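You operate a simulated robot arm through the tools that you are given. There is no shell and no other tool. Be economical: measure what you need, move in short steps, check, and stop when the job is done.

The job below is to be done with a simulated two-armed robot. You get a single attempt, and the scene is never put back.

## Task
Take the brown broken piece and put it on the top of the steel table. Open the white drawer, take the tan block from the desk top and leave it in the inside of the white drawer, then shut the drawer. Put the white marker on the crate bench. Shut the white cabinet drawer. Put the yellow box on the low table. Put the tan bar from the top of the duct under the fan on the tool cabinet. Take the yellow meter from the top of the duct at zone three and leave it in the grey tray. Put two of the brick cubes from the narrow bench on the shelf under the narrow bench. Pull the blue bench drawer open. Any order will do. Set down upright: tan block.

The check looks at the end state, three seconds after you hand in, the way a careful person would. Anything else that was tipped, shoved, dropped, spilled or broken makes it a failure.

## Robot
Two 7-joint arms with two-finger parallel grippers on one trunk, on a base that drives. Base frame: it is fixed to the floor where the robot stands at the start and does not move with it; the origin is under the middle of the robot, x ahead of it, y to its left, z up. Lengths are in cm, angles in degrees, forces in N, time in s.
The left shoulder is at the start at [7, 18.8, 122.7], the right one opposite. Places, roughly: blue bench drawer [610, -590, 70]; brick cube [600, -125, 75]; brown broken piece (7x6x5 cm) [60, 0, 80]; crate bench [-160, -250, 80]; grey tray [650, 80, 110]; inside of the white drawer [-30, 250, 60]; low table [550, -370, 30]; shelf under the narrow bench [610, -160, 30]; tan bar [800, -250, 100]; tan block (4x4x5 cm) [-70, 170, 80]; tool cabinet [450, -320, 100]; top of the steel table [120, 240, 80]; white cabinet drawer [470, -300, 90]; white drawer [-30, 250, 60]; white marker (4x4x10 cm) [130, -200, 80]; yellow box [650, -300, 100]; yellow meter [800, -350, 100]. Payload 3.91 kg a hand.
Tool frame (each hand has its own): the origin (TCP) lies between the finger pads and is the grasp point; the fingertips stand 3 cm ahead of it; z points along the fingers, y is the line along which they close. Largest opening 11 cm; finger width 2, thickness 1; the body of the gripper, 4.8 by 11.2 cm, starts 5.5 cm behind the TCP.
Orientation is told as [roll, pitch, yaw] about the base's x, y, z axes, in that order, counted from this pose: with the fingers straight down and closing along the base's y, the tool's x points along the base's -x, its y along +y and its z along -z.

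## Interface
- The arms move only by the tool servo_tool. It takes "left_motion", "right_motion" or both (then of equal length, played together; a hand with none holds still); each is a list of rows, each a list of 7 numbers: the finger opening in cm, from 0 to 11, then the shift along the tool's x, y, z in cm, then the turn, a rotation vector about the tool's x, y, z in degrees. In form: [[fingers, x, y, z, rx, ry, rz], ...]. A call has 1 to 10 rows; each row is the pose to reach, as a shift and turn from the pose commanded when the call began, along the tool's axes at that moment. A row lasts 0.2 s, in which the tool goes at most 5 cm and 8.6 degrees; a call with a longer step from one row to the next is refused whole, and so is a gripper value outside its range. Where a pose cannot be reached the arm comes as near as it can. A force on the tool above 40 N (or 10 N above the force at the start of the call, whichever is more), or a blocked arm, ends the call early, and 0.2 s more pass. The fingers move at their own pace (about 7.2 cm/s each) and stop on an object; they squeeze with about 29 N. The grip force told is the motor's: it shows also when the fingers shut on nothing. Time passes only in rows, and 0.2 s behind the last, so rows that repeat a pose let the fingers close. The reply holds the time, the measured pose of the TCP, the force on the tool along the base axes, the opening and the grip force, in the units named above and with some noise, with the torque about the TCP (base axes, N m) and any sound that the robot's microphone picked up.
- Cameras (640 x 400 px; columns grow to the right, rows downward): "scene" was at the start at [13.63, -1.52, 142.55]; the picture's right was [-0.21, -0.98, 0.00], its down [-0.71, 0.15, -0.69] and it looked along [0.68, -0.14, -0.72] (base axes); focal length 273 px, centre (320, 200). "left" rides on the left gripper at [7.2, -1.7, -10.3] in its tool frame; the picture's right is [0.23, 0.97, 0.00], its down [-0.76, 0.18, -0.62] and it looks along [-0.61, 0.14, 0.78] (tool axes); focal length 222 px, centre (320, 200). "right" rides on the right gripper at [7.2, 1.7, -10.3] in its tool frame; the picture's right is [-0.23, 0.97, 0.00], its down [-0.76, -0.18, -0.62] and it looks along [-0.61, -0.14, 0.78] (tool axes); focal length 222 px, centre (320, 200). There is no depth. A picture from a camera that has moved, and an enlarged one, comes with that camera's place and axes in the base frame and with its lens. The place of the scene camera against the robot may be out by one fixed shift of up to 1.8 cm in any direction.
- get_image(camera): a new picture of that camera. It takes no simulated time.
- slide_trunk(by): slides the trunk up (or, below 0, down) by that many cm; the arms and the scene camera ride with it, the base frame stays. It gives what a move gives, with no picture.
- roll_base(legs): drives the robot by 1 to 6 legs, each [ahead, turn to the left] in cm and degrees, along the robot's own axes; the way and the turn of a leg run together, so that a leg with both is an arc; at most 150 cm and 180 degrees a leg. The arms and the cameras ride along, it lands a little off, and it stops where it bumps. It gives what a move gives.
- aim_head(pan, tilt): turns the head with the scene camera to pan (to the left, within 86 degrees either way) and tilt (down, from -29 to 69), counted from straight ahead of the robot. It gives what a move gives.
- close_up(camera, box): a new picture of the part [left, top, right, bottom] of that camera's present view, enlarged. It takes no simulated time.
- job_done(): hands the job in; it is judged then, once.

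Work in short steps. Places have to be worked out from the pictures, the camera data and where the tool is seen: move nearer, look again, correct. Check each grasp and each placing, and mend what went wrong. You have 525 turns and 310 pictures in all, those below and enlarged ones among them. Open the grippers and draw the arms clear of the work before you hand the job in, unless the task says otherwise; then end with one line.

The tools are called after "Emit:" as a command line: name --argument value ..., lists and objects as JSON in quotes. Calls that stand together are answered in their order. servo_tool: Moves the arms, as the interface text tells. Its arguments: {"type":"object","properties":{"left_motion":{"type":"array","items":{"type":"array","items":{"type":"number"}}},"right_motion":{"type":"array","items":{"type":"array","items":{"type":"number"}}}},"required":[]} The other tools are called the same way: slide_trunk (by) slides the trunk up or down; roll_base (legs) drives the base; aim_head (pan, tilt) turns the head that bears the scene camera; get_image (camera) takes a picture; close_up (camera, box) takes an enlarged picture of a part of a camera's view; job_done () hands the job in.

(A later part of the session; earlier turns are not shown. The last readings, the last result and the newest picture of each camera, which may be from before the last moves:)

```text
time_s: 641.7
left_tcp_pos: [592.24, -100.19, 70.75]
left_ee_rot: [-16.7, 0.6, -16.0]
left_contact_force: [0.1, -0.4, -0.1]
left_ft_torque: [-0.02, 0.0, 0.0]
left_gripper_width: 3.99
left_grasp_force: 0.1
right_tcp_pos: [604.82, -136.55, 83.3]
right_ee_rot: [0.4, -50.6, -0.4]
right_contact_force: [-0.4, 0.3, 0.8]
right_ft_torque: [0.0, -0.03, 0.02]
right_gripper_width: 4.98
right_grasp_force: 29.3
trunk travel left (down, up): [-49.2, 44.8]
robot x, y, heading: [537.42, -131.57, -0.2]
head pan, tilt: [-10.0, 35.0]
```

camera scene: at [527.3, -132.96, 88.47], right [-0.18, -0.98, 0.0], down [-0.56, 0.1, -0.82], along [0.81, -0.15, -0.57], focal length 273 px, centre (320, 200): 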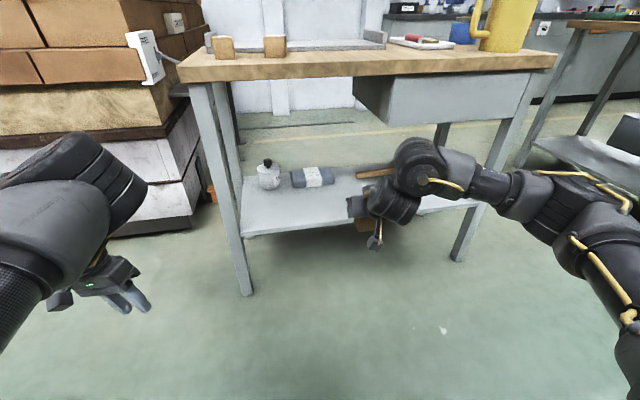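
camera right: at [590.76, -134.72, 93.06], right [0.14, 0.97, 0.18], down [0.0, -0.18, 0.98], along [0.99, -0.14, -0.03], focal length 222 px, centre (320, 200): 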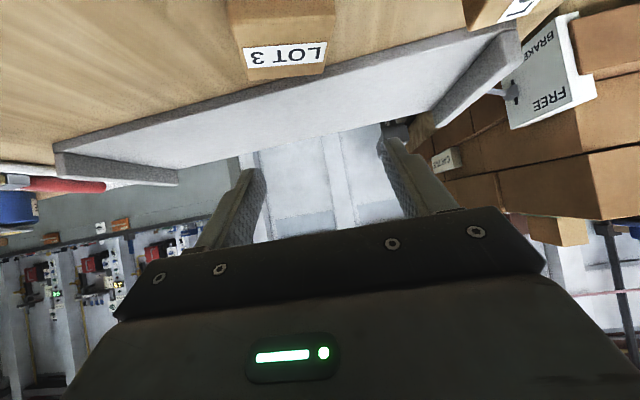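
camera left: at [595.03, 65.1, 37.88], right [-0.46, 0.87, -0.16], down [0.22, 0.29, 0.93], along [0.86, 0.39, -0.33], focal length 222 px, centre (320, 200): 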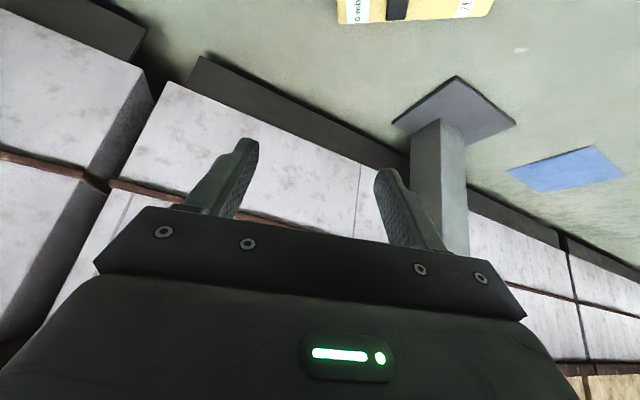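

Gripped (4.98). Same procedure to the shelf at y≈-136.5.

Emit:
slide_trunk --by 6

Emit:
roll_base --legs '[[-28, 0]]'

Emit:
slide_trunk --by -40

Emit:
slide_trunk --by -10.5

Emit:
roll_base --legs '[[29.5, 0]]'

Emit:
get_image --camera "right"

```text
time_s: 642.7
left_tcp_pos: [592.37, -100.22, 76.6]
left_ee_rot: [-16.8, 0.6, -16.1]
left_contact_force: [-0.5, -0.5, -0.6]
left_ft_torque: [0.0, 0.0, 0.0]
left_gripper_width: 3.98
left_grasp_force: 0.1
right_tcp_pos: [604.95, -136.49, 89.33]
right_ee_rot: [0.5, -50.6, -0.4]
right_contact_force: [-0.9, -1.3, -1.7]
right_ft_torque: [-0.02, -0.03, 0.0]
right_gripper_width: 4.96
right_grasp_force: 29.0
trunk travel left (down, up): [-55.2, 38.8]
robot x, y, heading: [537.69, -131.71, 0.0]
head pan, tilt: [-10.0, 35.0]
```

```text
time_s: 644.7
left_tcp_pos: [563.54, -100.06, 76.64]
left_ee_rot: [-16.6, 0.5, -15.9]
left_contact_force: [-0.5, -0.6, -1.1]
left_ft_torque: [-0.02, -0.02, 0.01]
left_gripper_width: 3.98
left_grasp_force: 0.0
right_tcp_pos: [575.94, -136.37, 89.17]
right_ee_rot: [0.5, -50.7, -0.3]
right_contact_force: [-0.4, -0.7, -1.3]
right_ft_torque: [0.03, -0.07, 0.0]
right_gripper_width: 4.99
right_grasp_force: 29.0
trunk travel left (down, up): [-55.2, 38.8]
robot x, y, heading: [508.66, -131.31, -0.4]
head pan, tilt: [-10.0, 35.0]
```

```text
time_s: 648.5
left_tcp_pos: [563.44, -100.1, 36.72]
left_ee_rot: [-16.7, 0.4, -16.0]
left_contact_force: [-0.4, -1.0, 0.6]
left_ft_torque: [0.01, 0.03, 0.05]
left_gripper_width: 4.0
left_grasp_force: 0.0
right_tcp_pos: [576.06, -136.27, 49.38]
right_ee_rot: [0.6, -50.7, -0.3]
right_contact_force: [0.4, 0.2, -1.1]
right_ft_torque: [-0.01, -0.01, 0.01]
right_gripper_width: 4.97
right_grasp_force: 29.5
trunk travel left (down, up): [-15.2, 78.8]
robot x, y, heading: [509.14, -131.65, -0.3]
head pan, tilt: [-10.0, 35.0]
```

```text
time_s: 649.9
left_tcp_pos: [563.54, -100.08, 26.15]
left_ee_rot: [-16.7, 0.5, -15.9]
left_contact_force: [-0.3, 0.4, 0.4]
left_ft_torque: [-0.02, -0.02, 0.01]
left_gripper_width: 4.0
left_grasp_force: 0.0
right_tcp_pos: [575.92, -136.44, 38.78]
right_ee_rot: [0.5, -50.8, -0.3]
right_contact_force: [-0.7, 0.8, -0.2]
right_ft_torque: [-0.02, -0.04, 0.01]
right_gripper_width: 4.98
right_grasp_force: 28.6
trunk travel left (down, up): [-4.7, 89.3]
robot x, y, heading: [509.02, -131.66, -0.4]
head pan, tilt: [-10.0, 35.0]
```

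```text
time_s: 652.0
left_tcp_pos: [593.55, -100.18, 26.12]
left_ee_rot: [-16.7, 0.5, -16.0]
left_contact_force: [0.3, 0.6, 0.1]
left_ft_torque: [0.02, -0.01, 0.02]
left_gripper_width: 4.0
left_grasp_force: 0.0
right_tcp_pos: [605.98, -136.45, 38.72]
right_ee_rot: [0.5, -50.7, -0.3]
right_contact_force: [-0.5, 0.5, -1.3]
right_ft_torque: [0.01, -0.03, 0.02]
right_gripper_width: 4.96
right_grasp_force: 28.9
trunk travel left (down, up): [-4.7, 89.3]
robot x, y, heading: [538.83, -131.83, -0.2]
head pan, tilt: [-10.0, 35.0]
```

```text
81 pictures are left
camera right: at [593.44, -134.6, 39.74], right [0.14, 0.97, 0.18], down [0.0, -0.18, 0.98], along [0.99, -0.14, -0.03], focal length 222 px, centre (320, 200)
```

right: 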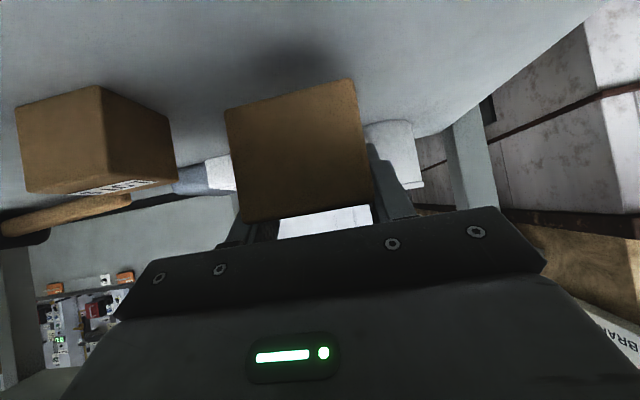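

Clear between the first cube and the bottle. Lower until contact.

Emit:
slide_trunk --by -3.2

Emit:
slide_trunk --by -1.0

```text
time_s: 652.7
left_tcp_pos: [593.45, -100.24, 23.1]
left_ee_rot: [-16.7, 0.6, -16.0]
left_contact_force: [-0.4, -0.2, -0.3]
left_ft_torque: [-0.01, -0.02, -0.01]
left_gripper_width: 4.02
left_grasp_force: 0.1
right_tcp_pos: [605.96, -136.39, 35.58]
right_ee_rot: [0.4, -50.8, -0.3]
right_contact_force: [0.0, 0.3, -1.2]
right_ft_torque: [0.01, 0.0, -0.03]
right_gripper_width: 4.98
right_grasp_force: 28.9
trunk travel left (down, up): [-1.5, 92.5]
robot x, y, heading: [538.93, -131.53, -0.2]
head pan, tilt: [-10.0, 35.0]
```

```text
time_s: 653.3
left_tcp_pos: [593.5, -100.18, 22.18]
left_ee_rot: [-16.6, 0.4, -16.0]
left_contact_force: [0.5, 0.2, -0.4]
left_ft_torque: [0.02, 0.04, -0.02]
left_gripper_width: 3.99
left_grasp_force: 0.0
right_tcp_pos: [605.98, -136.41, 34.96]
right_ee_rot: [0.6, -51.1, -0.5]
right_contact_force: [2.7, -0.3, 19.7]
right_ft_torque: [-0.32, 0.28, 0.14]
right_gripper_width: 5.0
right_grasp_force: 29.5
trunk travel left (down, up): [-0.5, 93.5]
robot x, y, heading: [538.62, -131.75, -0.1]
head pan, tilt: [-10.0, 35.0]
```

Contact. Ease, open (6.8), withdraw.

Emit:
slide_trunk --by 0.4

Emit:
servo_tool --right_motion '[[6.8, 0, 0, 0, 0, 0, 0], [6.8, 0, 0, 0, 0, 0, 0], [6.8, 0, 0, 0, 0, 0, 0], [6.8, 0, 0, -2, 0, 0, 0], [6.8, 0, 0, -3, 0, 0, 0]]'

Emit:
roll_base --legs '[[-35, 0]]'

Emit:
get_image --camera "scene"

```text
time_s: 653.8
left_tcp_pos: [593.52, -100.17, 22.54]
left_ee_rot: [-16.6, 0.4, -16.1]
left_contact_force: [0.8, -0.4, 0.5]
left_ft_torque: [0.01, 0.02, -0.04]
left_gripper_width: 4.0
left_grasp_force: 0.0
right_tcp_pos: [605.91, -136.38, 34.96]
right_ee_rot: [0.3, -50.6, -0.4]
right_contact_force: [2.0, 0.7, 8.5]
right_ft_torque: [0.08, -0.1, -0.03]
right_gripper_width: 4.95
right_grasp_force: 29.0
trunk travel left (down, up): [-0.9, 93.1]
robot x, y, heading: [538.92, -131.83, -0.2]
head pan, tilt: [-10.0, 35.0]
```

```text
time_s: 655.0
left_tcp_pos: [593.44, -100.23, 22.46]
left_ee_rot: [-16.7, 0.6, -16.0]
left_contact_force: [-0.5, 0.2, 0.6]
left_ft_torque: [0.0, 0.01, -0.01]
left_gripper_width: 4.01
left_grasp_force: 0.1
right_tcp_pos: [604.45, -136.35, 36.79]
right_ee_rot: [0.5, -50.5, -0.1]
right_contact_force: [1.6, 0.7, -0.7]
right_ft_torque: [0.02, 0.02, -0.02]
right_gripper_width: 6.78
right_grasp_force: 0.0
right hand out of reach, approached as far as the arm can: row 5
trunk travel left (down, up): [-0.9, 93.1]
robot x, y, heading: [538.96, -131.76, -0.1]
head pan, tilt: [-10.0, 35.0]
```

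```text
time_s: 657.3
left_tcp_pos: [558.37, -99.93, 22.43]
left_ee_rot: [-16.7, 0.5, -15.9]
left_contact_force: [-0.2, -0.3, -0.1]
left_ft_torque: [-0.03, -0.02, -0.01]
left_gripper_width: 4.01
left_grasp_force: 0.1
right_tcp_pos: [569.39, -136.31, 36.9]
right_ee_rot: [0.5, -50.7, -0.1]
right_contact_force: [0.2, 0.9, -0.9]
right_ft_torque: [-0.03, 0.0, 0.01]
right_gripper_width: 6.79
right_grasp_force: 0.0
trunk travel left (down, up): [-0.9, 93.1]
robot x, y, heading: [503.7, -131.42, 0.1]
head pan, tilt: [-10.0, 35.0]
```

```text
80 pictures are left
camera scene: at [518.22, -132.94, 71.38], right [-0.18, -0.98, 0.0], down [-0.56, 0.1, -0.82], along [0.81, -0.14, -0.57], focal length 273 px, centre (320, 200)
```

scene: 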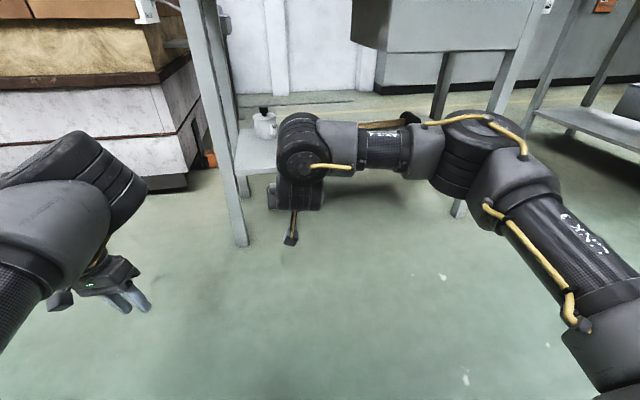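

Emit:
slide_trunk --by 40

Emit:
slide_trunk --by 34

Emit:
close_up --camera "scene" --box '[140, 120, 460, 320]'

```text
time_s: 661.1
left_tcp_pos: [558.38, -99.99, 62.47]
left_ee_rot: [-16.6, 0.6, -15.8]
left_contact_force: [0.3, 0.5, -0.6]
left_ft_torque: [-0.01, -0.02, 0.0]
left_gripper_width: 4.01
left_grasp_force: 0.1
right_tcp_pos: [569.42, -136.32, 76.8]
right_ee_rot: [0.5, -50.7, -0.1]
right_contact_force: [0.5, 0.1, -0.4]
right_ft_torque: [0.0, 0.01, 0.04]
right_gripper_width: 6.8
right_grasp_force: 0.2
trunk travel left (down, up): [-40.9, 53.1]
robot x, y, heading: [503.7, -131.07, -0.3]
head pan, tilt: [-10.0, 35.0]
```

```text
time_s: 664.5
left_tcp_pos: [558.39, -99.89, 96.42]
left_ee_rot: [-16.7, 0.5, -15.8]
left_contact_force: [0.9, 0.1, -0.4]
left_ft_torque: [0.03, 0.03, -0.01]
left_gripper_width: 4.0
left_grasp_force: 0.2
right_tcp_pos: [569.43, -136.26, 110.8]
right_ee_rot: [0.5, -50.7, -0.2]
right_contact_force: [0.2, 1.1, 0.0]
right_ft_torque: [0.01, 0.01, -0.02]
right_gripper_width: 6.8
right_grasp_force: 0.1
trunk travel left (down, up): [-74.9, 19.1]
robot x, y, heading: [503.8, -131.86, 0.1]
head pan, tilt: [-10.0, 35.0]
```

```text
2.00 times, centred on (300, 220) of scene
camera zoom: at [518.25, -132.93, 145.38], right [-0.18, -0.98, 0.0], down [-0.56, 0.1, -0.82], along [0.81, -0.14, -0.57], focal length 546 px, centre (360, 160)
```

zoom: 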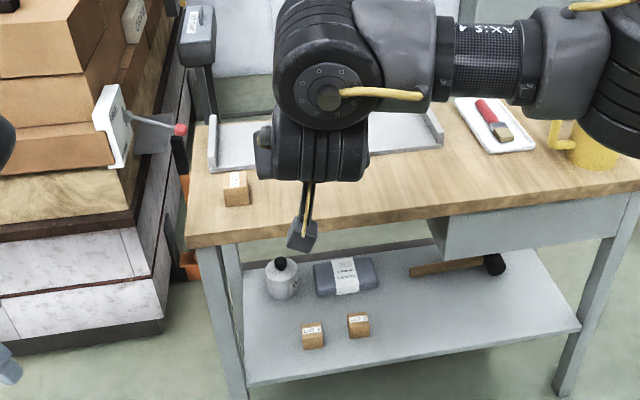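

Both cubes are on the shelf. Now un-lean the right hand by the reverse path (first back to its earlier lateral offset).

Emit:
servo_tool --right_motion '[[6, 0, -4, 0, 0, 0, 0], [6, 0, -8, 0, 0, 0, 0], [6, 0, -13, 0, 0, 0, 0]]'

Emit:
servo_tool --right_motion '[[6, 0.3, 0, -1, 0, 7.2, 0], [6, 0.7, 0, -2, 0, 14.4, 0], [6, 1.1, 0, -3.2, 0, 21.6, 0], [6, 1.5, 0, -4.4, 0, 28.8, 0], [6, 1.9, 0, -5.6, 0, 36, 0], [6, 2.3, 0, -6.8, 0, 43.2, 0], [6, 2.7, 0, -8.1, 0, 50.5, 0], [6, 2.7, 0, -8.1, 0, 50.5, 0]]'

```text
time_s: 665.3
left_tcp_pos: [558.37, -100.18, 96.46]
left_ee_rot: [-16.5, 0.6, -15.9]
left_contact_force: [-1.1, 0.0, 0.2]
left_ft_torque: [0.04, 0.03, 0.0]
left_gripper_width: 4.01
left_grasp_force: 0.0
right_tcp_pos: [569.49, -149.71, 111.03]
right_ee_rot: [0.7, -50.7, -0.4]
right_contact_force: [-0.8, -0.7, 0.4]
right_ft_torque: [0.02, -0.01, -0.01]
right_gripper_width: 5.98
right_grasp_force: 0.0
trunk travel left (down, up): [-74.9, 19.1]
robot x, y, heading: [504.11, -131.59, -0.0]
head pan, tilt: [-10.0, 35.0]
```

```text
time_s: 667.1
left_tcp_pos: [558.48, -100.04, 96.57]
left_ee_rot: [-16.7, 0.5, -15.8]
left_contact_force: [-0.1, -0.1, 0.4]
left_ft_torque: [-0.03, -0.01, 0.04]
left_gripper_width: 3.99
left_grasp_force: 0.0
right_tcp_pos: [561.49, -149.2, 113.79]
right_ee_rot: [0.3, -0.1, 0.3]
right_contact_force: [0.3, 0.1, -0.1]
right_ft_torque: [0.0, -0.02, -0.02]
right_gripper_width: 6.0
right_grasp_force: 0.1
trunk travel left (down, up): [-74.9, 19.1]
robot x, y, heading: [503.84, -131.47, -0.1]
head pan, tilt: [-10.0, 35.0]
```

Next the yellow box. I raise the trunk 10 for clearance and drive through the gap to the wood bench's east side.

Emit:
slide_trunk --by 12

Emit:
roll_base --legs '[[0, -73], [130, 0], [0, 71], [150, 0], [38, 0], [0, -88]]'

Emit:
aim_head --pan -40 --tilt 30

Emit:
get_image --camera "scene"

```text
time_s: 668.6
left_tcp_pos: [558.33, -99.96, 108.41]
left_ee_rot: [-16.7, 0.4, -15.9]
left_contact_force: [0.4, -0.3, 0.2]
left_ft_torque: [0.0, 0.01, 0.0]
left_gripper_width: 4.01
left_grasp_force: 0.0
right_tcp_pos: [561.46, -149.2, 125.71]
right_ee_rot: [0.3, -0.2, 0.4]
right_contact_force: [-0.3, 0.7, 0.2]
right_ft_torque: [-0.04, -0.02, 0.02]
right_gripper_width: 5.98
right_grasp_force: 0.0
trunk travel left (down, up): [-86.9, 7.1]
robot x, y, heading: [503.9, -131.69, -0.2]
head pan, tilt: [-10.0, 35.0]
```

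```text
time_s: 693.8
left_tcp_pos: [758.97, -318.95, 108.36]
left_ee_rot: [-16.7, 0.5, -105.0]
left_contact_force: [0.2, -0.8, -0.5]
left_ft_torque: [-0.03, -0.03, -0.01]
left_gripper_width: 3.99
left_grasp_force: 0.1
right_tcp_pos: [709.81, -322.68, 125.77]
right_ee_rot: [0.3, -0.2, -89.0]
right_contact_force: [-0.2, 0.2, 0.3]
right_ft_torque: [0.02, 0.0, 0.0]
right_gripper_width: 5.99
right_grasp_force: 0.1
trunk travel left (down, up): [-86.9, 7.1]
robot x, y, heading: [726.79, -264.64, -89.5]
head pan, tilt: [-10.0, 35.0]
```

```text
time_s: 694.8
left_tcp_pos: [758.92, -318.79, 108.37]
left_ee_rot: [-16.6, 0.5, -105.1]
left_contact_force: [0.2, -0.5, 0.1]
left_ft_torque: [-0.01, 0.02, 0.01]
left_gripper_width: 4.0
left_grasp_force: 0.0
right_tcp_pos: [709.8, -322.73, 125.67]
right_ee_rot: [0.3, -0.3, -89.0]
right_contact_force: [-0.4, -0.6, 0.4]
right_ft_torque: [-0.02, 0.01, 0.01]
right_gripper_width: 5.98
right_grasp_force: 0.1
trunk travel left (down, up): [-86.9, 7.1]
robot x, y, heading: [726.53, -265.2, -89.6]
head pan, tilt: [-40.0, 30.0]
```

```text
78 pictures are left
camera scene: at [721.8, -276.65, 158.16], right [-0.77, 0.63, 0.0], down [0.32, 0.39, -0.87], along [-0.55, -0.67, -0.5], focal length 273 px, centre (320, 200)
```

scene: 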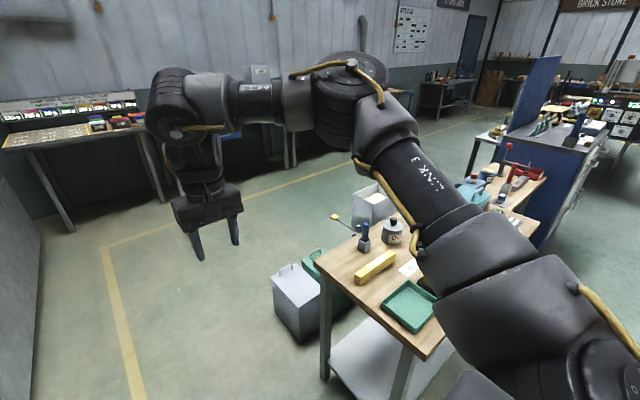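

Emit:
roll_base --legs '[[45, 0], [0, -90]]'

Emit:
aim_head --pan 0 --tilt 35

Emit:
get_image --camera "scene"

```text
time_s: 701.3
left_tcp_pos: [672.56, -341.18, 108.52]
left_ee_rot: [-16.7, 0.5, 164.5]
left_contact_force: [0.6, -1.2, 0.2]
left_ft_torque: [-0.03, 0.0, -0.01]
left_gripper_width: 4.02
left_grasp_force: 0.1
right_tcp_pos: [669.16, -291.84, 125.68]
right_ee_rot: [0.3, -0.2, -179.6]
right_contact_force: [-0.3, 0.6, 0.1]
right_ft_torque: [0.03, -0.01, 0.03]
right_gripper_width: 6.01
right_grasp_force: 0.0
trunk travel left (down, up): [-86.9, 7.1]
robot x, y, heading: [727.06, -309.3, -179.9]
head pan, tilt: [-40.0, 30.0]
```

```text
time_s: 702.4
left_tcp_pos: [672.56, -341.06, 108.45]
left_ee_rot: [-16.8, 0.5, 164.6]
left_contact_force: [-0.5, -0.9, 0.1]
left_ft_torque: [0.03, 0.03, -0.02]
left_gripper_width: 4.01
left_grasp_force: 0.0
right_tcp_pos: [669.3, -291.84, 125.67]
right_ee_rot: [0.3, -0.1, -179.6]
right_contact_force: [-0.2, 0.4, -0.8]
right_ft_torque: [-0.02, -0.02, 0.01]
right_gripper_width: 6.0
right_grasp_force: 0.0
trunk travel left (down, up): [-86.9, 7.1]
robot x, y, heading: [726.73, -309.32, -180.3]
head pan, tilt: [0.0, 35.0]
```

```text
77 pictures are left
camera scene: at [713.92, -309.25, 157.38], right [0.0, 1.0, 0.0], down [0.57, 0.0, -0.82], along [-0.82, 0.0, -0.57], focal length 273 px, centre (320, 200)
```

scene: 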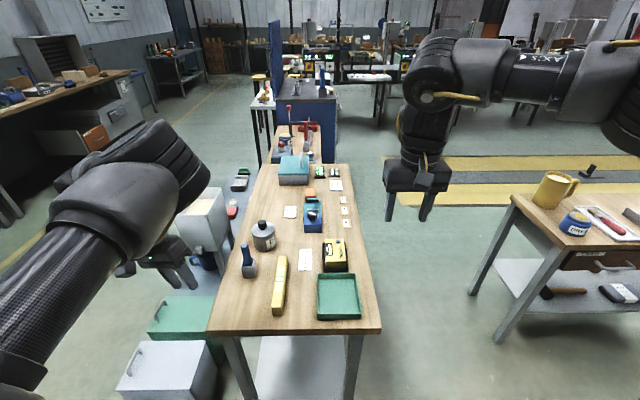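

Emit:
close_up --camera "scene" --box '[210, 150, 390, 340]'

```text
2.11 times, centred on (300, 245) of scene
camera zoom: at [713.92, -309.25, 157.38], right [0.0, 1.0, 0.0], down [0.57, 0.0, -0.82], along [-0.82, 0.0, -0.57], focal length 575 px, centre (362, 105)
```

zoom: 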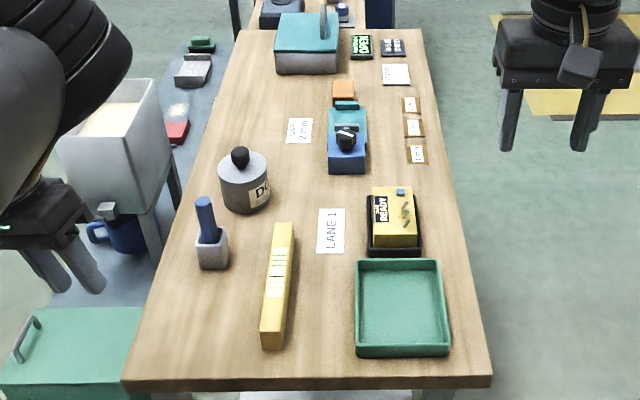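

The "yellow box" is the small boxy yellow unit sitting in a black cradle at about (645,-304) (the long yellow piece is a bar). I take a right-hand view to triangulate it.

Emit:
get_image --camera "right"

```text
75 pictures are left
camera right: at [676.63, -293.29, 136.04], right [-0.22, -0.98, 0.01], down [-0.76, 0.18, 0.62], along [-0.61, 0.13, -0.78], focal length 222 px, centre (320, 200)
```

right: 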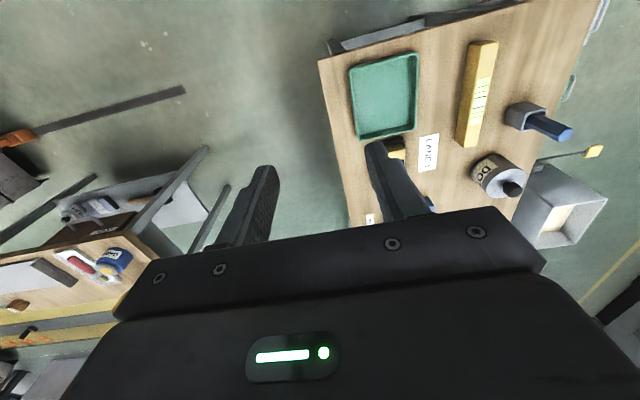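

Emit:
servo_tool --right_motion '[[10, -1, 3, 2, 0, 0, 0], [10, -2, 6, 4, 0, 0, 0], [10, -3, 9, 7, 0, 0, 0], [10, -4, 12.2, 10, 0, 0, 0], [10, -4, 12.2, 10, 0, 0, 0]]'

Emit:
get_image --camera "right"

```text
time_s: 703.6
left_tcp_pos: [672.63, -341.07, 108.46]
left_ee_rot: [-16.7, 0.5, 164.6]
left_contact_force: [0.3, -0.8, 0.3]
left_ft_torque: [-0.01, -0.01, 0.0]
left_gripper_width: 3.99
left_grasp_force: 0.1
right_tcp_pos: [665.48, -304.1, 115.72]
right_ee_rot: [0.3, -0.3, -179.6]
right_contact_force: [0.4, 0.7, 0.2]
right_ft_torque: [0.02, -0.02, 0.02]
right_gripper_width: 10.01
right_grasp_force: 0.1
trunk travel left (down, up): [-86.9, 7.1]
robot x, y, heading: [726.65, -309.45, -179.9]
head pan, tilt: [0.0, 35.0]
```

```text
74 pictures are left
camera right: at [672.74, -305.39, 126.05], right [-0.22, -0.98, 0.01], down [-0.76, 0.18, 0.62], along [-0.61, 0.13, -0.78], focal length 222 px, centre (320, 200)
```

right: 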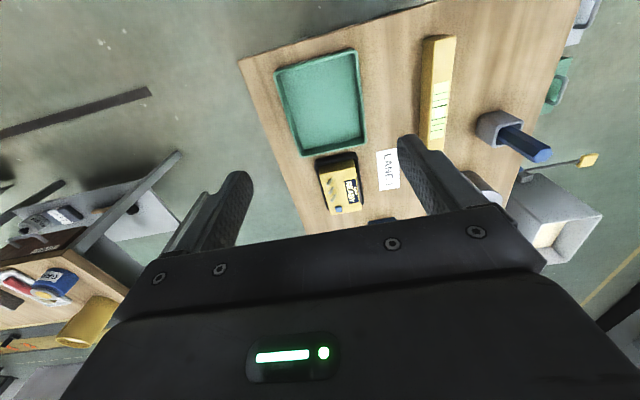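

Emit:
close_up --camera "right" --box '[290, 130, 410, 230]'

```text
4.00 times, centred on (350, 180) of right
camera zoom: at [672.74, -305.39, 126.05], right [-0.22, -0.98, 0.01], down [-0.76, 0.18, 0.62], along [-0.61, 0.13, -0.78], focal length 888 px, centre (200, 280)
```

zoom: 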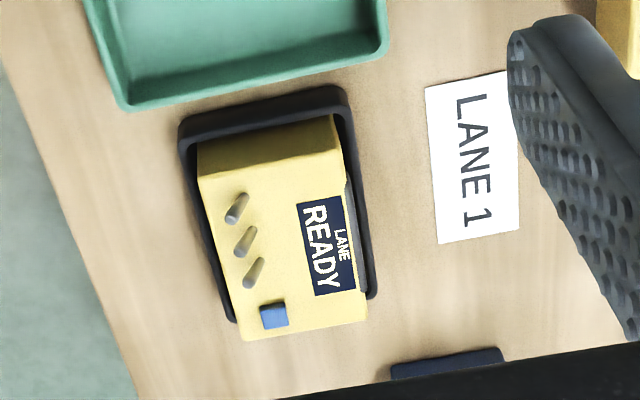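

Box top: x 636–648, y −307.8…−300.1, z≈86, axis-aligned. Roll 23 cm closer, then descend over its centre.

Emit:
roll_base --legs '[[23, 0]]'

Emit:
servo_tool --right_motion '[[10.5, 0, 0, 4, 0, 0, 0], [10.5, 0, 0, 8, 0, 0, 0], [10.5, 0, 0, 12, 0, 0, 0], [10.5, 0, 0, 16, 0, 0, 0], [10.5, 0, 0, 19, 0, 0, 0], [10.5, 0, 0, 19, 0, 0, 0]]'

Emit:
get_image --camera "right"

```text
time_s: 705.3
left_tcp_pos: [649.82, -341.13, 108.62]
left_ee_rot: [-16.7, 0.3, 164.6]
left_contact_force: [0.3, -0.3, -0.1]
left_ft_torque: [-0.04, 0.04, 0.02]
left_gripper_width: 3.99
left_grasp_force: 0.0
right_tcp_pos: [642.43, -303.94, 116.1]
right_ee_rot: [0.2, -0.4, -179.6]
right_contact_force: [0.7, -0.9, -0.2]
right_ft_torque: [0.03, 0.03, -0.03]
right_gripper_width: 10.0
right_grasp_force: 0.1
trunk travel left (down, up): [-86.9, 7.1]
robot x, y, heading: [703.67, -309.62, 180.0]
head pan, tilt: [0.0, 35.0]
```

```text
time_s: 706.7
left_tcp_pos: [649.37, -341.09, 108.42]
left_ee_rot: [-16.7, 0.4, 164.5]
left_contact_force: [-0.2, -0.5, -1.0]
left_ft_torque: [-0.01, 0.01, 0.02]
left_gripper_width: 4.0
left_grasp_force: 0.1
right_tcp_pos: [642.21, -304.2, 96.75]
right_ee_rot: [0.3, -0.2, -179.6]
right_contact_force: [0.2, 0.3, 0.3]
right_ft_torque: [0.0, -0.01, 0.01]
right_gripper_width: 10.5
right_grasp_force: 0.0
trunk travel left (down, up): [-86.9, 7.1]
robot x, y, heading: [704.06, -309.69, 179.9]
head pan, tilt: [0.0, 35.0]
```

```text
72 pictures are left
camera right: at [649.49, -305.56, 107.09], right [-0.22, -0.98, 0.01], down [-0.76, 0.18, 0.62], along [-0.61, 0.13, -0.78], focal length 222 px, centre (320, 200)
```

right: 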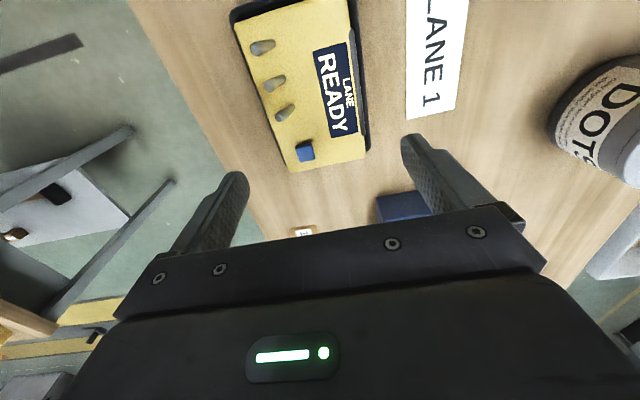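

Well centred. The cradle rim reaches ~z 83.5, so I grip just above it: TCP z≈86.6, then close.

Emit:
servo_tool --right_motion '[[10.5, 0, 0, 4, 0, 0, 0], [10.5, 0, 0, 8, 0, 0, 0], [10.5, 0, 0, 10.1, 0, 0, 0], [8, 0, 0, 10.1, 0, 0, 0], [6, 0, 0, 10.1, 0, 0, 0], [6, 0, 0, 10.1, 0, 0, 0], [6, 0, 0, 10.1, 0, 0, 0]]'

Emit:
get_image --camera "right"

```text
time_s: 707.4
left_tcp_pos: [649.62, -340.71, 108.6]
left_ee_rot: [-16.6, 0.3, 164.2]
left_contact_force: [-0.9, 0.1, 0.8]
left_ft_torque: [0.0, -0.03, 0.01]
left_gripper_width: 3.98
left_grasp_force: 0.1
right_tcp_pos: [641.69, -305.85, 90.94]
right_ee_rot: [4.8, -0.3, 176.1]
right_contact_force: [12.7, 3.6, 21.6]
right_ft_torque: [1.41, -0.7, -0.71]
right_gripper_width: 10.65
right_grasp_force: 1.6
trunk travel left (down, up): [-86.9, 7.1]
robot x, y, heading: [703.75, -309.62, 179.9]
head pan, tilt: [0.0, 35.0]
stopped in row 3 (right hand): the force on the tool passed its limit (the readings are from after the stop); the commanded pose is now the measured one
```

```text
71 pictures are left
camera right: at [649.14, -307.0, 101.34], right [-0.29, -0.95, 0.08], down [-0.74, 0.28, 0.61], along [-0.6, 0.12, -0.79], focal length 222 px, centre (320, 200)
```

right: 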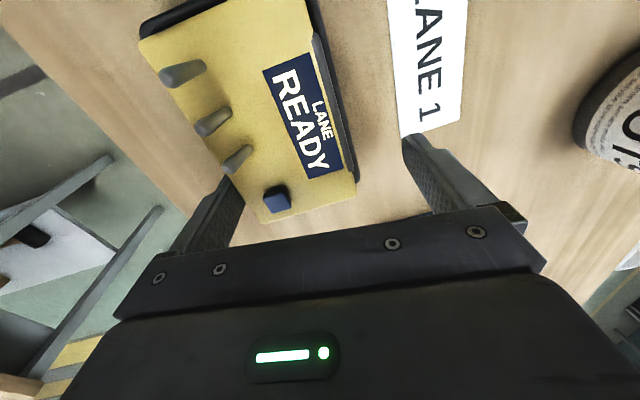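

Something at the +y finger tip was touched at z≈88. I rise, level the hand, and look from the scene camera.

Emit:
servo_tool --right_motion '[[10.5, 0, 0, -2, 0, 0, 0], [10.5, 0, -1.5, -4, -2.4, 0, -2], [10.5, 0, -1.5, -5, -4.8, 0, -4.3], [10.5, 0, -1.5, -5, -4.8, 0, -4.3]]'

Emit:
close_up --camera "scene" --box '[260, 150, 420, 350]'

```text
time_s: 708.4
left_tcp_pos: [649.28, -341.03, 108.4]
left_ee_rot: [-16.8, 0.5, 164.4]
left_contact_force: [0.8, 0.4, -0.4]
left_ft_torque: [0.03, 0.03, -0.03]
left_gripper_width: 4.01
left_grasp_force: 0.0
right_tcp_pos: [641.75, -304.18, 95.65]
right_ee_rot: [9.5, -0.8, -179.6]
right_contact_force: [0.4, 0.1, 0.1]
right_ft_torque: [-0.02, 0.04, 0.01]
right_gripper_width: 10.5
right_grasp_force: 0.1
trunk travel left (down, up): [-86.9, 7.1]
robot x, y, heading: [703.73, -309.37, 179.5]
head pan, tilt: [0.0, 35.0]
```

```text
2.00 times, centred on (340, 250) of scene
camera zoom: at [690.7, -309.27, 157.38], right [0.0, 1.0, 0.0], down [0.57, 0.0, -0.82], along [-0.82, 0.0, -0.57], focal length 546 px, centre (280, 100)
```

zoom: 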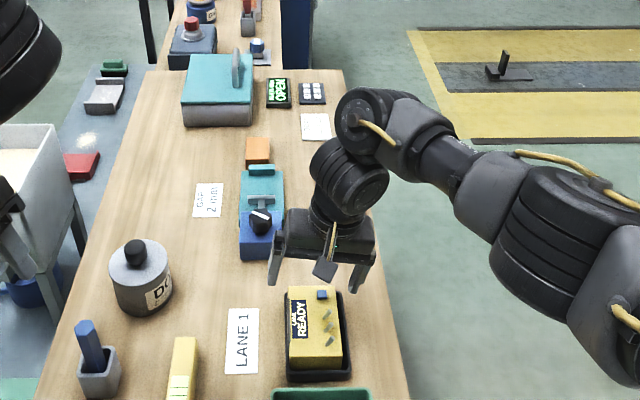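

So the bench surface is actually at z≈88 and the box top ≈93, centred near (647.8,-304.2). I level the hand, move +6 in x at a safe height, and look.

Emit:
servo_tool --right_motion '[[10.5, 0, 0, -3, 4.8, 0, 0], [10.5, 2, 0, -6, 9.5, 0, 0], [10.5, 4, 0, -7, 9.5, 0, 0], [10.5, 6, 0, -7, 9.5, 0, 0], [10.5, 6, 0, -7, 9.5, 0, 0]]'

Emit:
get_image --camera "right"

```text
time_s: 709.5
left_tcp_pos: [649.27, -341.0, 108.35]
left_ee_rot: [-16.7, 0.4, 164.4]
left_contact_force: [-0.1, -0.2, -0.2]
left_ft_torque: [0.04, 0.0, 0.03]
left_gripper_width: 4.01
left_grasp_force: 0.0
right_tcp_pos: [647.61, -302.79, 102.53]
right_ee_rot: [0.0, -0.8, -179.5]
right_contact_force: [0.7, 0.9, -1.1]
right_ft_torque: [-0.04, 0.0, 0.01]
right_gripper_width: 10.52
right_grasp_force: 0.0
trunk travel left (down, up): [-86.9, 7.1]
robot x, y, heading: [703.98, -309.3, 180.1]
head pan, tilt: [0.0, 35.0]
```

```text
69 pictures are left
camera right: at [655.04, -304.31, 112.73], right [-0.22, -0.98, 0.0], down [-0.75, 0.17, 0.63], along [-0.62, 0.14, -0.77], focal length 222 px, centre (320, 200)
```

right: 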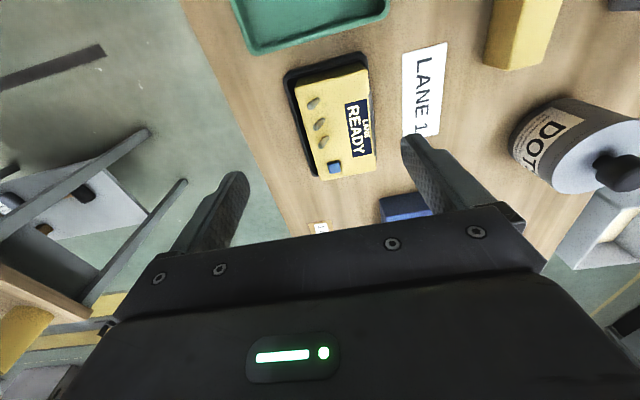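

Stereo from two right-hand views: box top z≈88.2, centre (645,-304.7). I recentre with full opening and descend slowly.

Emit:
servo_tool --right_motion '[[11, -1.3, 1, 2, 0, 0, 0], [11, -2.6, 1.9, 5, 0, 0, 0], [11, -2.6, 1.9, 8, 0, 0, 0], [11, -2.6, 1.9, 10, 0, 0, 0], [11, -2.6, 1.9, 11, 0, 0, 0], [11, -2.6, 1.9, 11, 0, 0, 0]]'

Emit:
get_image --camera "right"

```text
time_s: 711.0
left_tcp_pos: [649.36, -340.82, 108.38]
left_ee_rot: [-16.8, 0.5, 164.3]
left_contact_force: [-0.5, -0.3, -0.2]
left_ft_torque: [-0.01, -0.01, 0.02]
left_gripper_width: 4.01
left_grasp_force: 0.0
right_tcp_pos: [644.76, -304.83, 91.47]
right_ee_rot: [0.2, -0.8, -179.6]
right_contact_force: [-0.2, 0.3, -0.7]
right_ft_torque: [0.02, 0.0, -0.01]
right_gripper_width: 11.0
right_grasp_force: 0.1
trunk travel left (down, up): [-86.9, 7.1]
robot x, y, heading: [703.79, -309.3, 180.0]
head pan, tilt: [0.0, 35.0]
```

```text
68 pictures are left
camera right: at [652.27, -306.33, 101.71], right [-0.22, -0.98, 0.01], down [-0.75, 0.17, 0.63], along [-0.62, 0.14, -0.77], focal length 222 px, centre (320, 200)
```

right: 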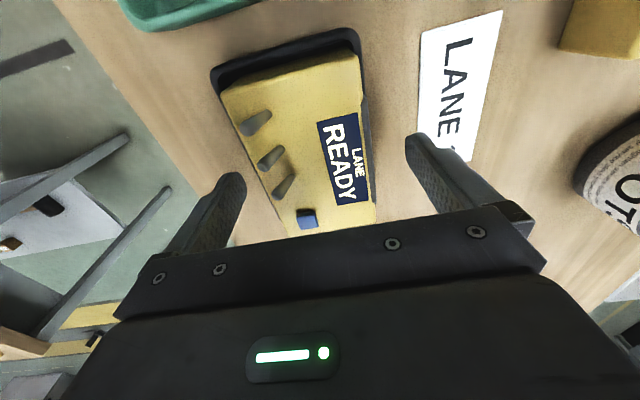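

Emit:
servo_tool --right_motion '[[11, 0, -0.4, 0.7, 0, 0, 0], [11, 0, -0.4, 1.4, 0, 0, 0], [11, 0, -0.4, 2.1, 0, 0, 0], [11, 0, -0.4, 2.8, 0, 0, 0]]'

```text
time_s: 712.0
left_tcp_pos: [649.29, -340.83, 108.41]
left_ee_rot: [-16.6, 0.5, 164.3]
left_contact_force: [-0.4, 0.3, 0.7]
left_ft_torque: [-0.02, -0.01, 0.0]
left_gripper_width: 4.01
left_grasp_force: 0.1
right_tcp_pos: [644.92, -304.38, 88.48]
right_ee_rot: [0.0, -0.7, -179.6]
right_contact_force: [0.1, -0.4, -0.1]
right_ft_torque: [-0.01, -0.02, 0.0]
right_gripper_width: 10.99
right_grasp_force: 0.2
trunk travel left (down, up): [-86.9, 7.1]
robot x, y, heading: [703.71, -309.16, 179.8]
head pan, tilt: [0.0, 35.0]
```

No contact at TCP 88.5. Close.

Emit:
servo_tool --right_motion '[[8.5, 0, 0, 0, 0, 0, 0], [6, 0, 0, 0, 0, 0, 0], [5, 0, 0, 0, 0, 0, 0], [5, 0, 0, 0, 0, 0, 0]]'

Emit:
get_image --camera "right"

```text
time_s: 713.0
left_tcp_pos: [649.23, -340.72, 108.45]
left_ee_rot: [-16.8, 0.6, 164.3]
left_contact_force: [0.0, -1.0, -0.1]
left_ft_torque: [-0.01, -0.05, 0.01]
left_gripper_width: 4.0
left_grasp_force: 0.1
right_tcp_pos: [645.0, -304.05, 88.62]
right_ee_rot: [0.0, -0.7, -179.7]
right_contact_force: [-1.4, 10.2, 0.9]
right_ft_torque: [1.96, -0.02, 0.09]
right_gripper_width: 8.78
right_grasp_force: 45.0
trunk travel left (down, up): [-86.9, 7.1]
robot x, y, heading: [703.4, -309.46, 179.6]
head pan, tilt: [0.0, 35.0]
```

```text
67 pictures are left
camera right: at [652.39, -305.64, 98.74], right [-0.22, -0.97, 0.0], down [-0.75, 0.17, 0.63], along [-0.62, 0.14, -0.77], focal length 222 px, centre (320, 200)
```

right: 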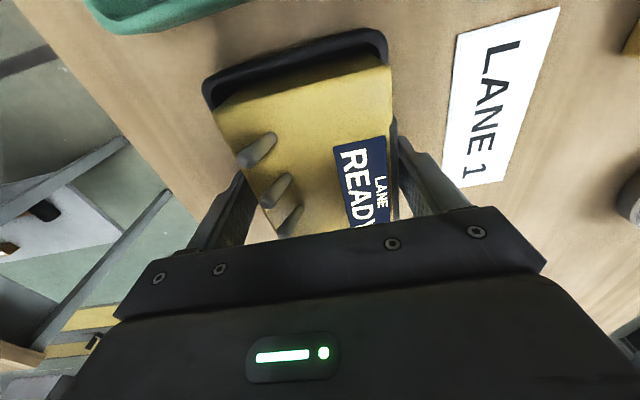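

The fingers closed on the cradle rim (8.8 cm). Open, raise 1.2 cm, and close on the box alone.

Emit:
servo_tool --right_motion '[[10.5, 0, 0, 0, 0, 0, 0], [10.5, 0, 0, -1.3, 0, 0, 0], [10.5, 0, 0, -1.3, 0, 0, 0], [8, 0, 0, -1.3, 0, 0, 0], [6, 0, 0, -1.3, 0, 0, 0], [5, 0, 0, -1.3, 0, 0, 0], [5, 0, 0, -1.3, 0, 0, 0]]'

```text
time_s: 714.5
left_tcp_pos: [649.38, -340.6, 108.47]
left_ee_rot: [-16.8, 0.5, 164.4]
left_contact_force: [-0.1, 0.2, 0.3]
left_ft_torque: [0.01, 0.02, 0.01]
left_gripper_width: 3.98
left_grasp_force: 0.2
right_tcp_pos: [644.85, -304.14, 89.87]
right_ee_rot: [0.0, -0.8, -179.6]
right_contact_force: [0.3, 12.0, 0.3]
right_ft_torque: [2.24, -0.46, 0.04]
right_gripper_width: 8.8
right_grasp_force: 44.5
trunk travel left (down, up): [-86.9, 7.1]
robot x, y, heading: [703.67, -309.11, 179.7]
head pan, tilt: [0.0, 35.0]
```

Coordinates confirm this unit is the yellow box; its centre must be higher than I thought. Open, raise to TCP ≈92, and close.

Emit:
servo_tool --right_motion '[[10.5, 0, 0, 0, 0, 0, 0], [10.5, 0, 0, -1.5, 0, 0, 0], [10.5, 0, 0, -2.2, 0, 0, 0], [8, 0, 0, -2.2, 0, 0, 0], [6, 0, 0, -2.2, 0, 0, 0], [5, 0, 0, -2.2, 0, 0, 0], [5, 0, 0, -2.2, 0, 0, 0]]'

Emit:
get_image --camera "right"

```text
time_s: 716.1
left_tcp_pos: [649.38, -340.95, 108.41]
left_ee_rot: [-16.7, 0.5, 164.4]
left_contact_force: [0.9, 1.1, 0.4]
left_ft_torque: [0.01, 0.01, -0.02]
left_gripper_width: 3.99
left_grasp_force: 0.1
right_tcp_pos: [645.03, -304.49, 92.19]
right_ee_rot: [0.2, -0.8, -179.6]
right_contact_force: [1.3, -3.3, 4.6]
right_ft_torque: [-0.01, -0.36, -0.12]
right_gripper_width: 6.97
right_grasp_force: 29.2
trunk travel left (down, up): [-86.9, 7.1]
robot x, y, heading: [704.09, -309.37, 179.9]
head pan, tilt: [0.0, 35.0]
```

```text
66 pictures are left
camera right: at [652.47, -305.97, 102.36], right [-0.22, -0.98, 0.01], down [-0.75, 0.17, 0.63], along [-0.62, 0.14, -0.77], focal length 222 px, centre (320, 200)
```

right: 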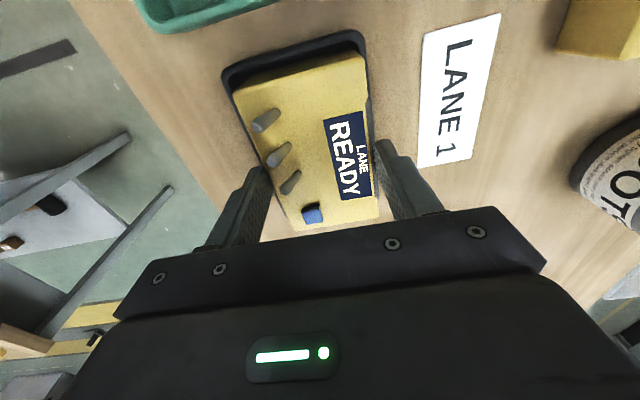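

Gripped the box itself (6.97 cm). Lift a little and check whether the cradle stays.

Emit:
servo_tool --right_motion '[[5, 0, 0, -1, 0, 0, 0], [5, 0, 0, -2.5, 0, 0, 0], [5, 0, 0, -5, 0, 0, 0], [5, 0, 0, -8, 0, 0, 0]]'

Emit:
close_up --camera "scene" --box '[260, 150, 420, 350]'

```text
time_s: 717.1
left_tcp_pos: [649.29, -340.87, 108.34]
left_ee_rot: [-16.7, 0.5, 164.3]
left_contact_force: [0.3, -0.2, -0.7]
left_ft_torque: [-0.02, 0.02, -0.01]
left_gripper_width: 3.98
left_grasp_force: 0.2
right_tcp_pos: [645.1, -304.36, 100.24]
right_ee_rot: [0.0, -0.7, -179.6]
right_contact_force: [-0.1, -0.6, -7.0]
right_ft_torque: [-0.03, 0.0, 0.0]
right_gripper_width: 7.01
right_grasp_force: 28.8
trunk travel left (down, up): [-86.9, 7.1]
robot x, y, heading: [703.76, -309.35, 179.9]
head pan, tilt: [0.0, 35.0]
```

```text
2.00 times, centred on (340, 250) of scene
camera zoom: at [690.7, -309.15, 157.37], right [0.0, 1.0, 0.0], down [0.57, 0.0, -0.82], along [-0.82, 0.0, -0.57], focal length 546 px, centre (280, 100)
```

zoom: 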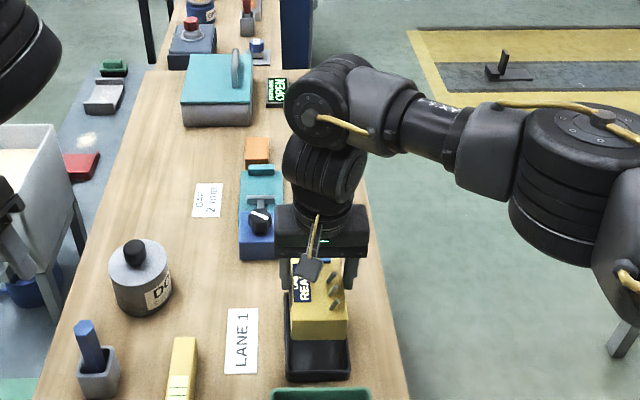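

The box came out alone, the cradle stays. Raise it, tuck in, and drive around to the low table's south side.

Emit:
servo_tool --right_motion '[[5, 0, 0, -4, 0, 0, 0], [5, 0, 0, -8, 0, 0, 0], [5, 0, 0, -12, 0, 0, 0], [5, 2, 0, -15, 0, 0, 0], [5, 5, 0, -16, 0, 0, 0]]'

Emit:
roll_base --legs '[[-22, 0], [0, 90], [150, 0], [18, 0], [0, -90], [120, 0]]'

Emit:
aim_head --pan -60 --tilt 35

Emit:
get_image --camera "scene"

```text
time_s: 718.4
left_tcp_pos: [649.33, -340.89, 108.43]
left_ee_rot: [-16.7, 0.5, 164.3]
left_contact_force: [-0.6, 0.0, 0.3]
left_ft_torque: [0.02, -0.02, 0.0]
left_gripper_width: 4.0
left_grasp_force: 0.0
right_tcp_pos: [650.41, -304.21, 116.03]
right_ee_rot: [0.0, -0.8, -179.7]
right_contact_force: [0.2, -0.5, -8.1]
right_ft_torque: [0.01, 0.02, 0.0]
right_gripper_width: 6.95
right_grasp_force: 28.9
trunk travel left (down, up): [-86.9, 7.1]
robot x, y, heading: [703.88, -309.34, 179.6]
head pan, tilt: [0.0, 35.0]
```

```text
time_s: 741.4
left_tcp_pos: [547.12, -498.57, 108.46]
left_ee_rot: [-16.7, 0.5, 161.5]
left_contact_force: [-0.5, -0.1, 0.1]
left_ft_torque: [0.03, 0.01, 0.0]
left_gripper_width: 4.02
left_grasp_force: 0.0
right_tcp_pos: [549.89, -462.17, 116.0]
right_ee_rot: [0.2, -0.8, 177.6]
right_contact_force: [-0.1, -1.3, -6.7]
right_ft_torque: [-0.06, -0.03, 0.01]
right_gripper_width: 6.99
right_grasp_force: 29.5
trunk travel left (down, up): [-86.9, 7.1]
robot x, y, heading: [602.98, -469.95, 177.1]
head pan, tilt: [0.0, 35.0]
```

```text
time_s: 742.7
left_tcp_pos: [546.97, -498.66, 108.39]
left_ee_rot: [-16.7, 0.6, 161.5]
left_contact_force: [-0.9, -0.3, -0.2]
left_ft_torque: [-0.03, -0.01, 0.0]
left_gripper_width: 3.98
left_grasp_force: 0.0
right_tcp_pos: [549.88, -462.2, 115.76]
right_ee_rot: [0.1, -0.8, 177.6]
right_contact_force: [0.2, -0.1, -7.9]
right_ft_torque: [0.01, -0.04, 0.0]
right_gripper_width: 6.96
right_grasp_force: 29.3
trunk travel left (down, up): [-86.9, 7.1]
robot x, y, heading: [603.05, -469.51, 177.1]
head pan, tilt: [-60.0, 35.0]
```

```text
64 pictures are left
camera scene: at [594.73, -461.63, 157.37], right [0.89, 0.45, 0.0], down [0.26, -0.51, -0.82], along [-0.37, 0.73, -0.57], focal length 273 px, centre (320, 200)
```

scene: 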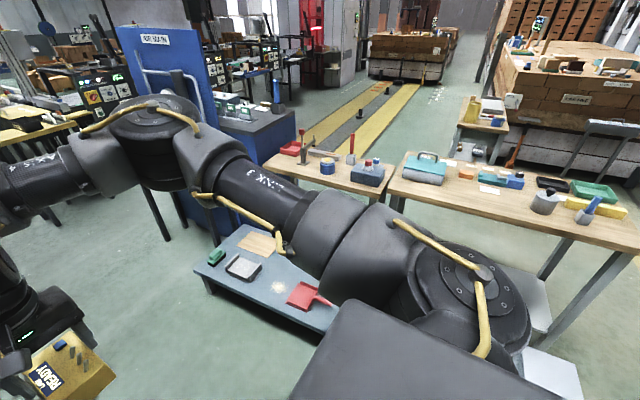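

Emit:
roll_base --legs '[[72, 0], [0, -87]]'

Emit:
aim_head --pan 0 --tilt 50

Emit:
get_image --camera "scene"

```text
time_s: 750.3
left_tcp_pos: [497.3, -412.03, 108.35]
left_ee_rot: [-16.8, 0.4, 76.0]
left_contact_force: [-0.1, -0.3, -0.5]
left_ft_torque: [0.0, 0.02, 0.02]
left_gripper_width: 4.0
left_grasp_force: 0.1
right_tcp_pos: [533.83, -412.15, 115.95]
right_ee_rot: [0.2, -0.8, 91.8]
right_contact_force: [0.2, 0.6, -7.1]
right_ft_torque: [-0.01, 0.01, -0.01]
right_gripper_width: 6.95
right_grasp_force: 29.0
trunk travel left (down, up): [-86.9, 7.1]
robot x, y, heading: [530.24, -465.91, 91.0]
head pan, tilt: [-60.0, 35.0]
```

```text
time_s: 751.6
left_tcp_pos: [497.28, -412.09, 108.36]
left_ee_rot: [-16.8, 0.6, 76.0]
left_contact_force: [-0.3, -0.5, 1.0]
left_ft_torque: [-0.02, 0.0, -0.04]
left_gripper_width: 4.0
left_grasp_force: 0.1
right_tcp_pos: [533.87, -412.19, 115.83]
right_ee_rot: [0.1, -0.8, 91.9]
right_contact_force: [0.3, -0.9, -7.9]
right_ft_torque: [0.02, -0.03, -0.01]
right_gripper_width: 6.97
right_grasp_force: 28.5
trunk travel left (down, up): [-86.9, 7.1]
robot x, y, heading: [529.4, -465.61, 91.3]
head pan, tilt: [0.0, 50.0]
```

```text
63 pictures are left
camera scene: at [530.61, -452.84, 155.2], right [1.0, 0.02, 0.0], down [0.02, -0.77, -0.64], along [-0.01, 0.64, -0.77], focal length 273 px, centre (320, 200)
```

scene: 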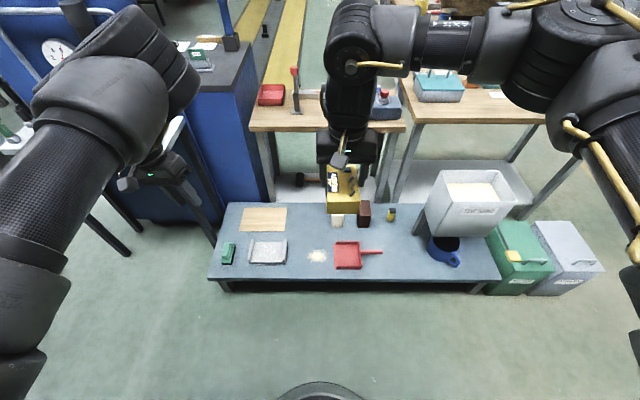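

Free spot on the low table: between the dustpan handle and the mug, about (574,-378). I shift the robot east 32 cm and move up.

Emit:
roll_base --legs '[[0, -91], [33, 0], [0, 90], [22, 0]]'

Emit:
get_image --camera "scene"

```text
time_s: 762.8
left_tcp_pos: [524.45, -392.11, 108.53]
left_ee_rot: [-16.7, 0.9, 79.7]
left_contact_force: [0.6, 2.8, 0.9]
left_ft_torque: [-0.23, 0.06, -0.07]
left_gripper_width: 4.0
left_grasp_force: 0.1
right_tcp_pos: [560.82, -390.64, 116.12]
right_ee_rot: [0.1, -1.1, 95.3]
right_contact_force: [-0.4, -1.9, -7.6]
right_ft_torque: [0.03, 0.01, -0.01]
right_gripper_width: 6.98
right_grasp_force: 28.5
trunk travel left (down, up): [-86.9, 7.1]
robot x, y, heading: [560.9, -444.04, 94.5]
head pan, tilt: [0.0, 50.0]
```

```text
62 pictures are left
camera scene: at [560.1, -431.65, 155.27], right [1.0, 0.08, 0.0], down [0.06, -0.76, -0.65], along [-0.05, 0.64, -0.76], focal length 273 px, centre (320, 200)
```

scene: 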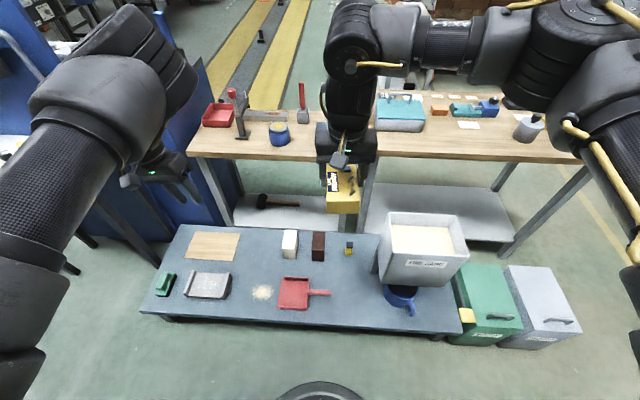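

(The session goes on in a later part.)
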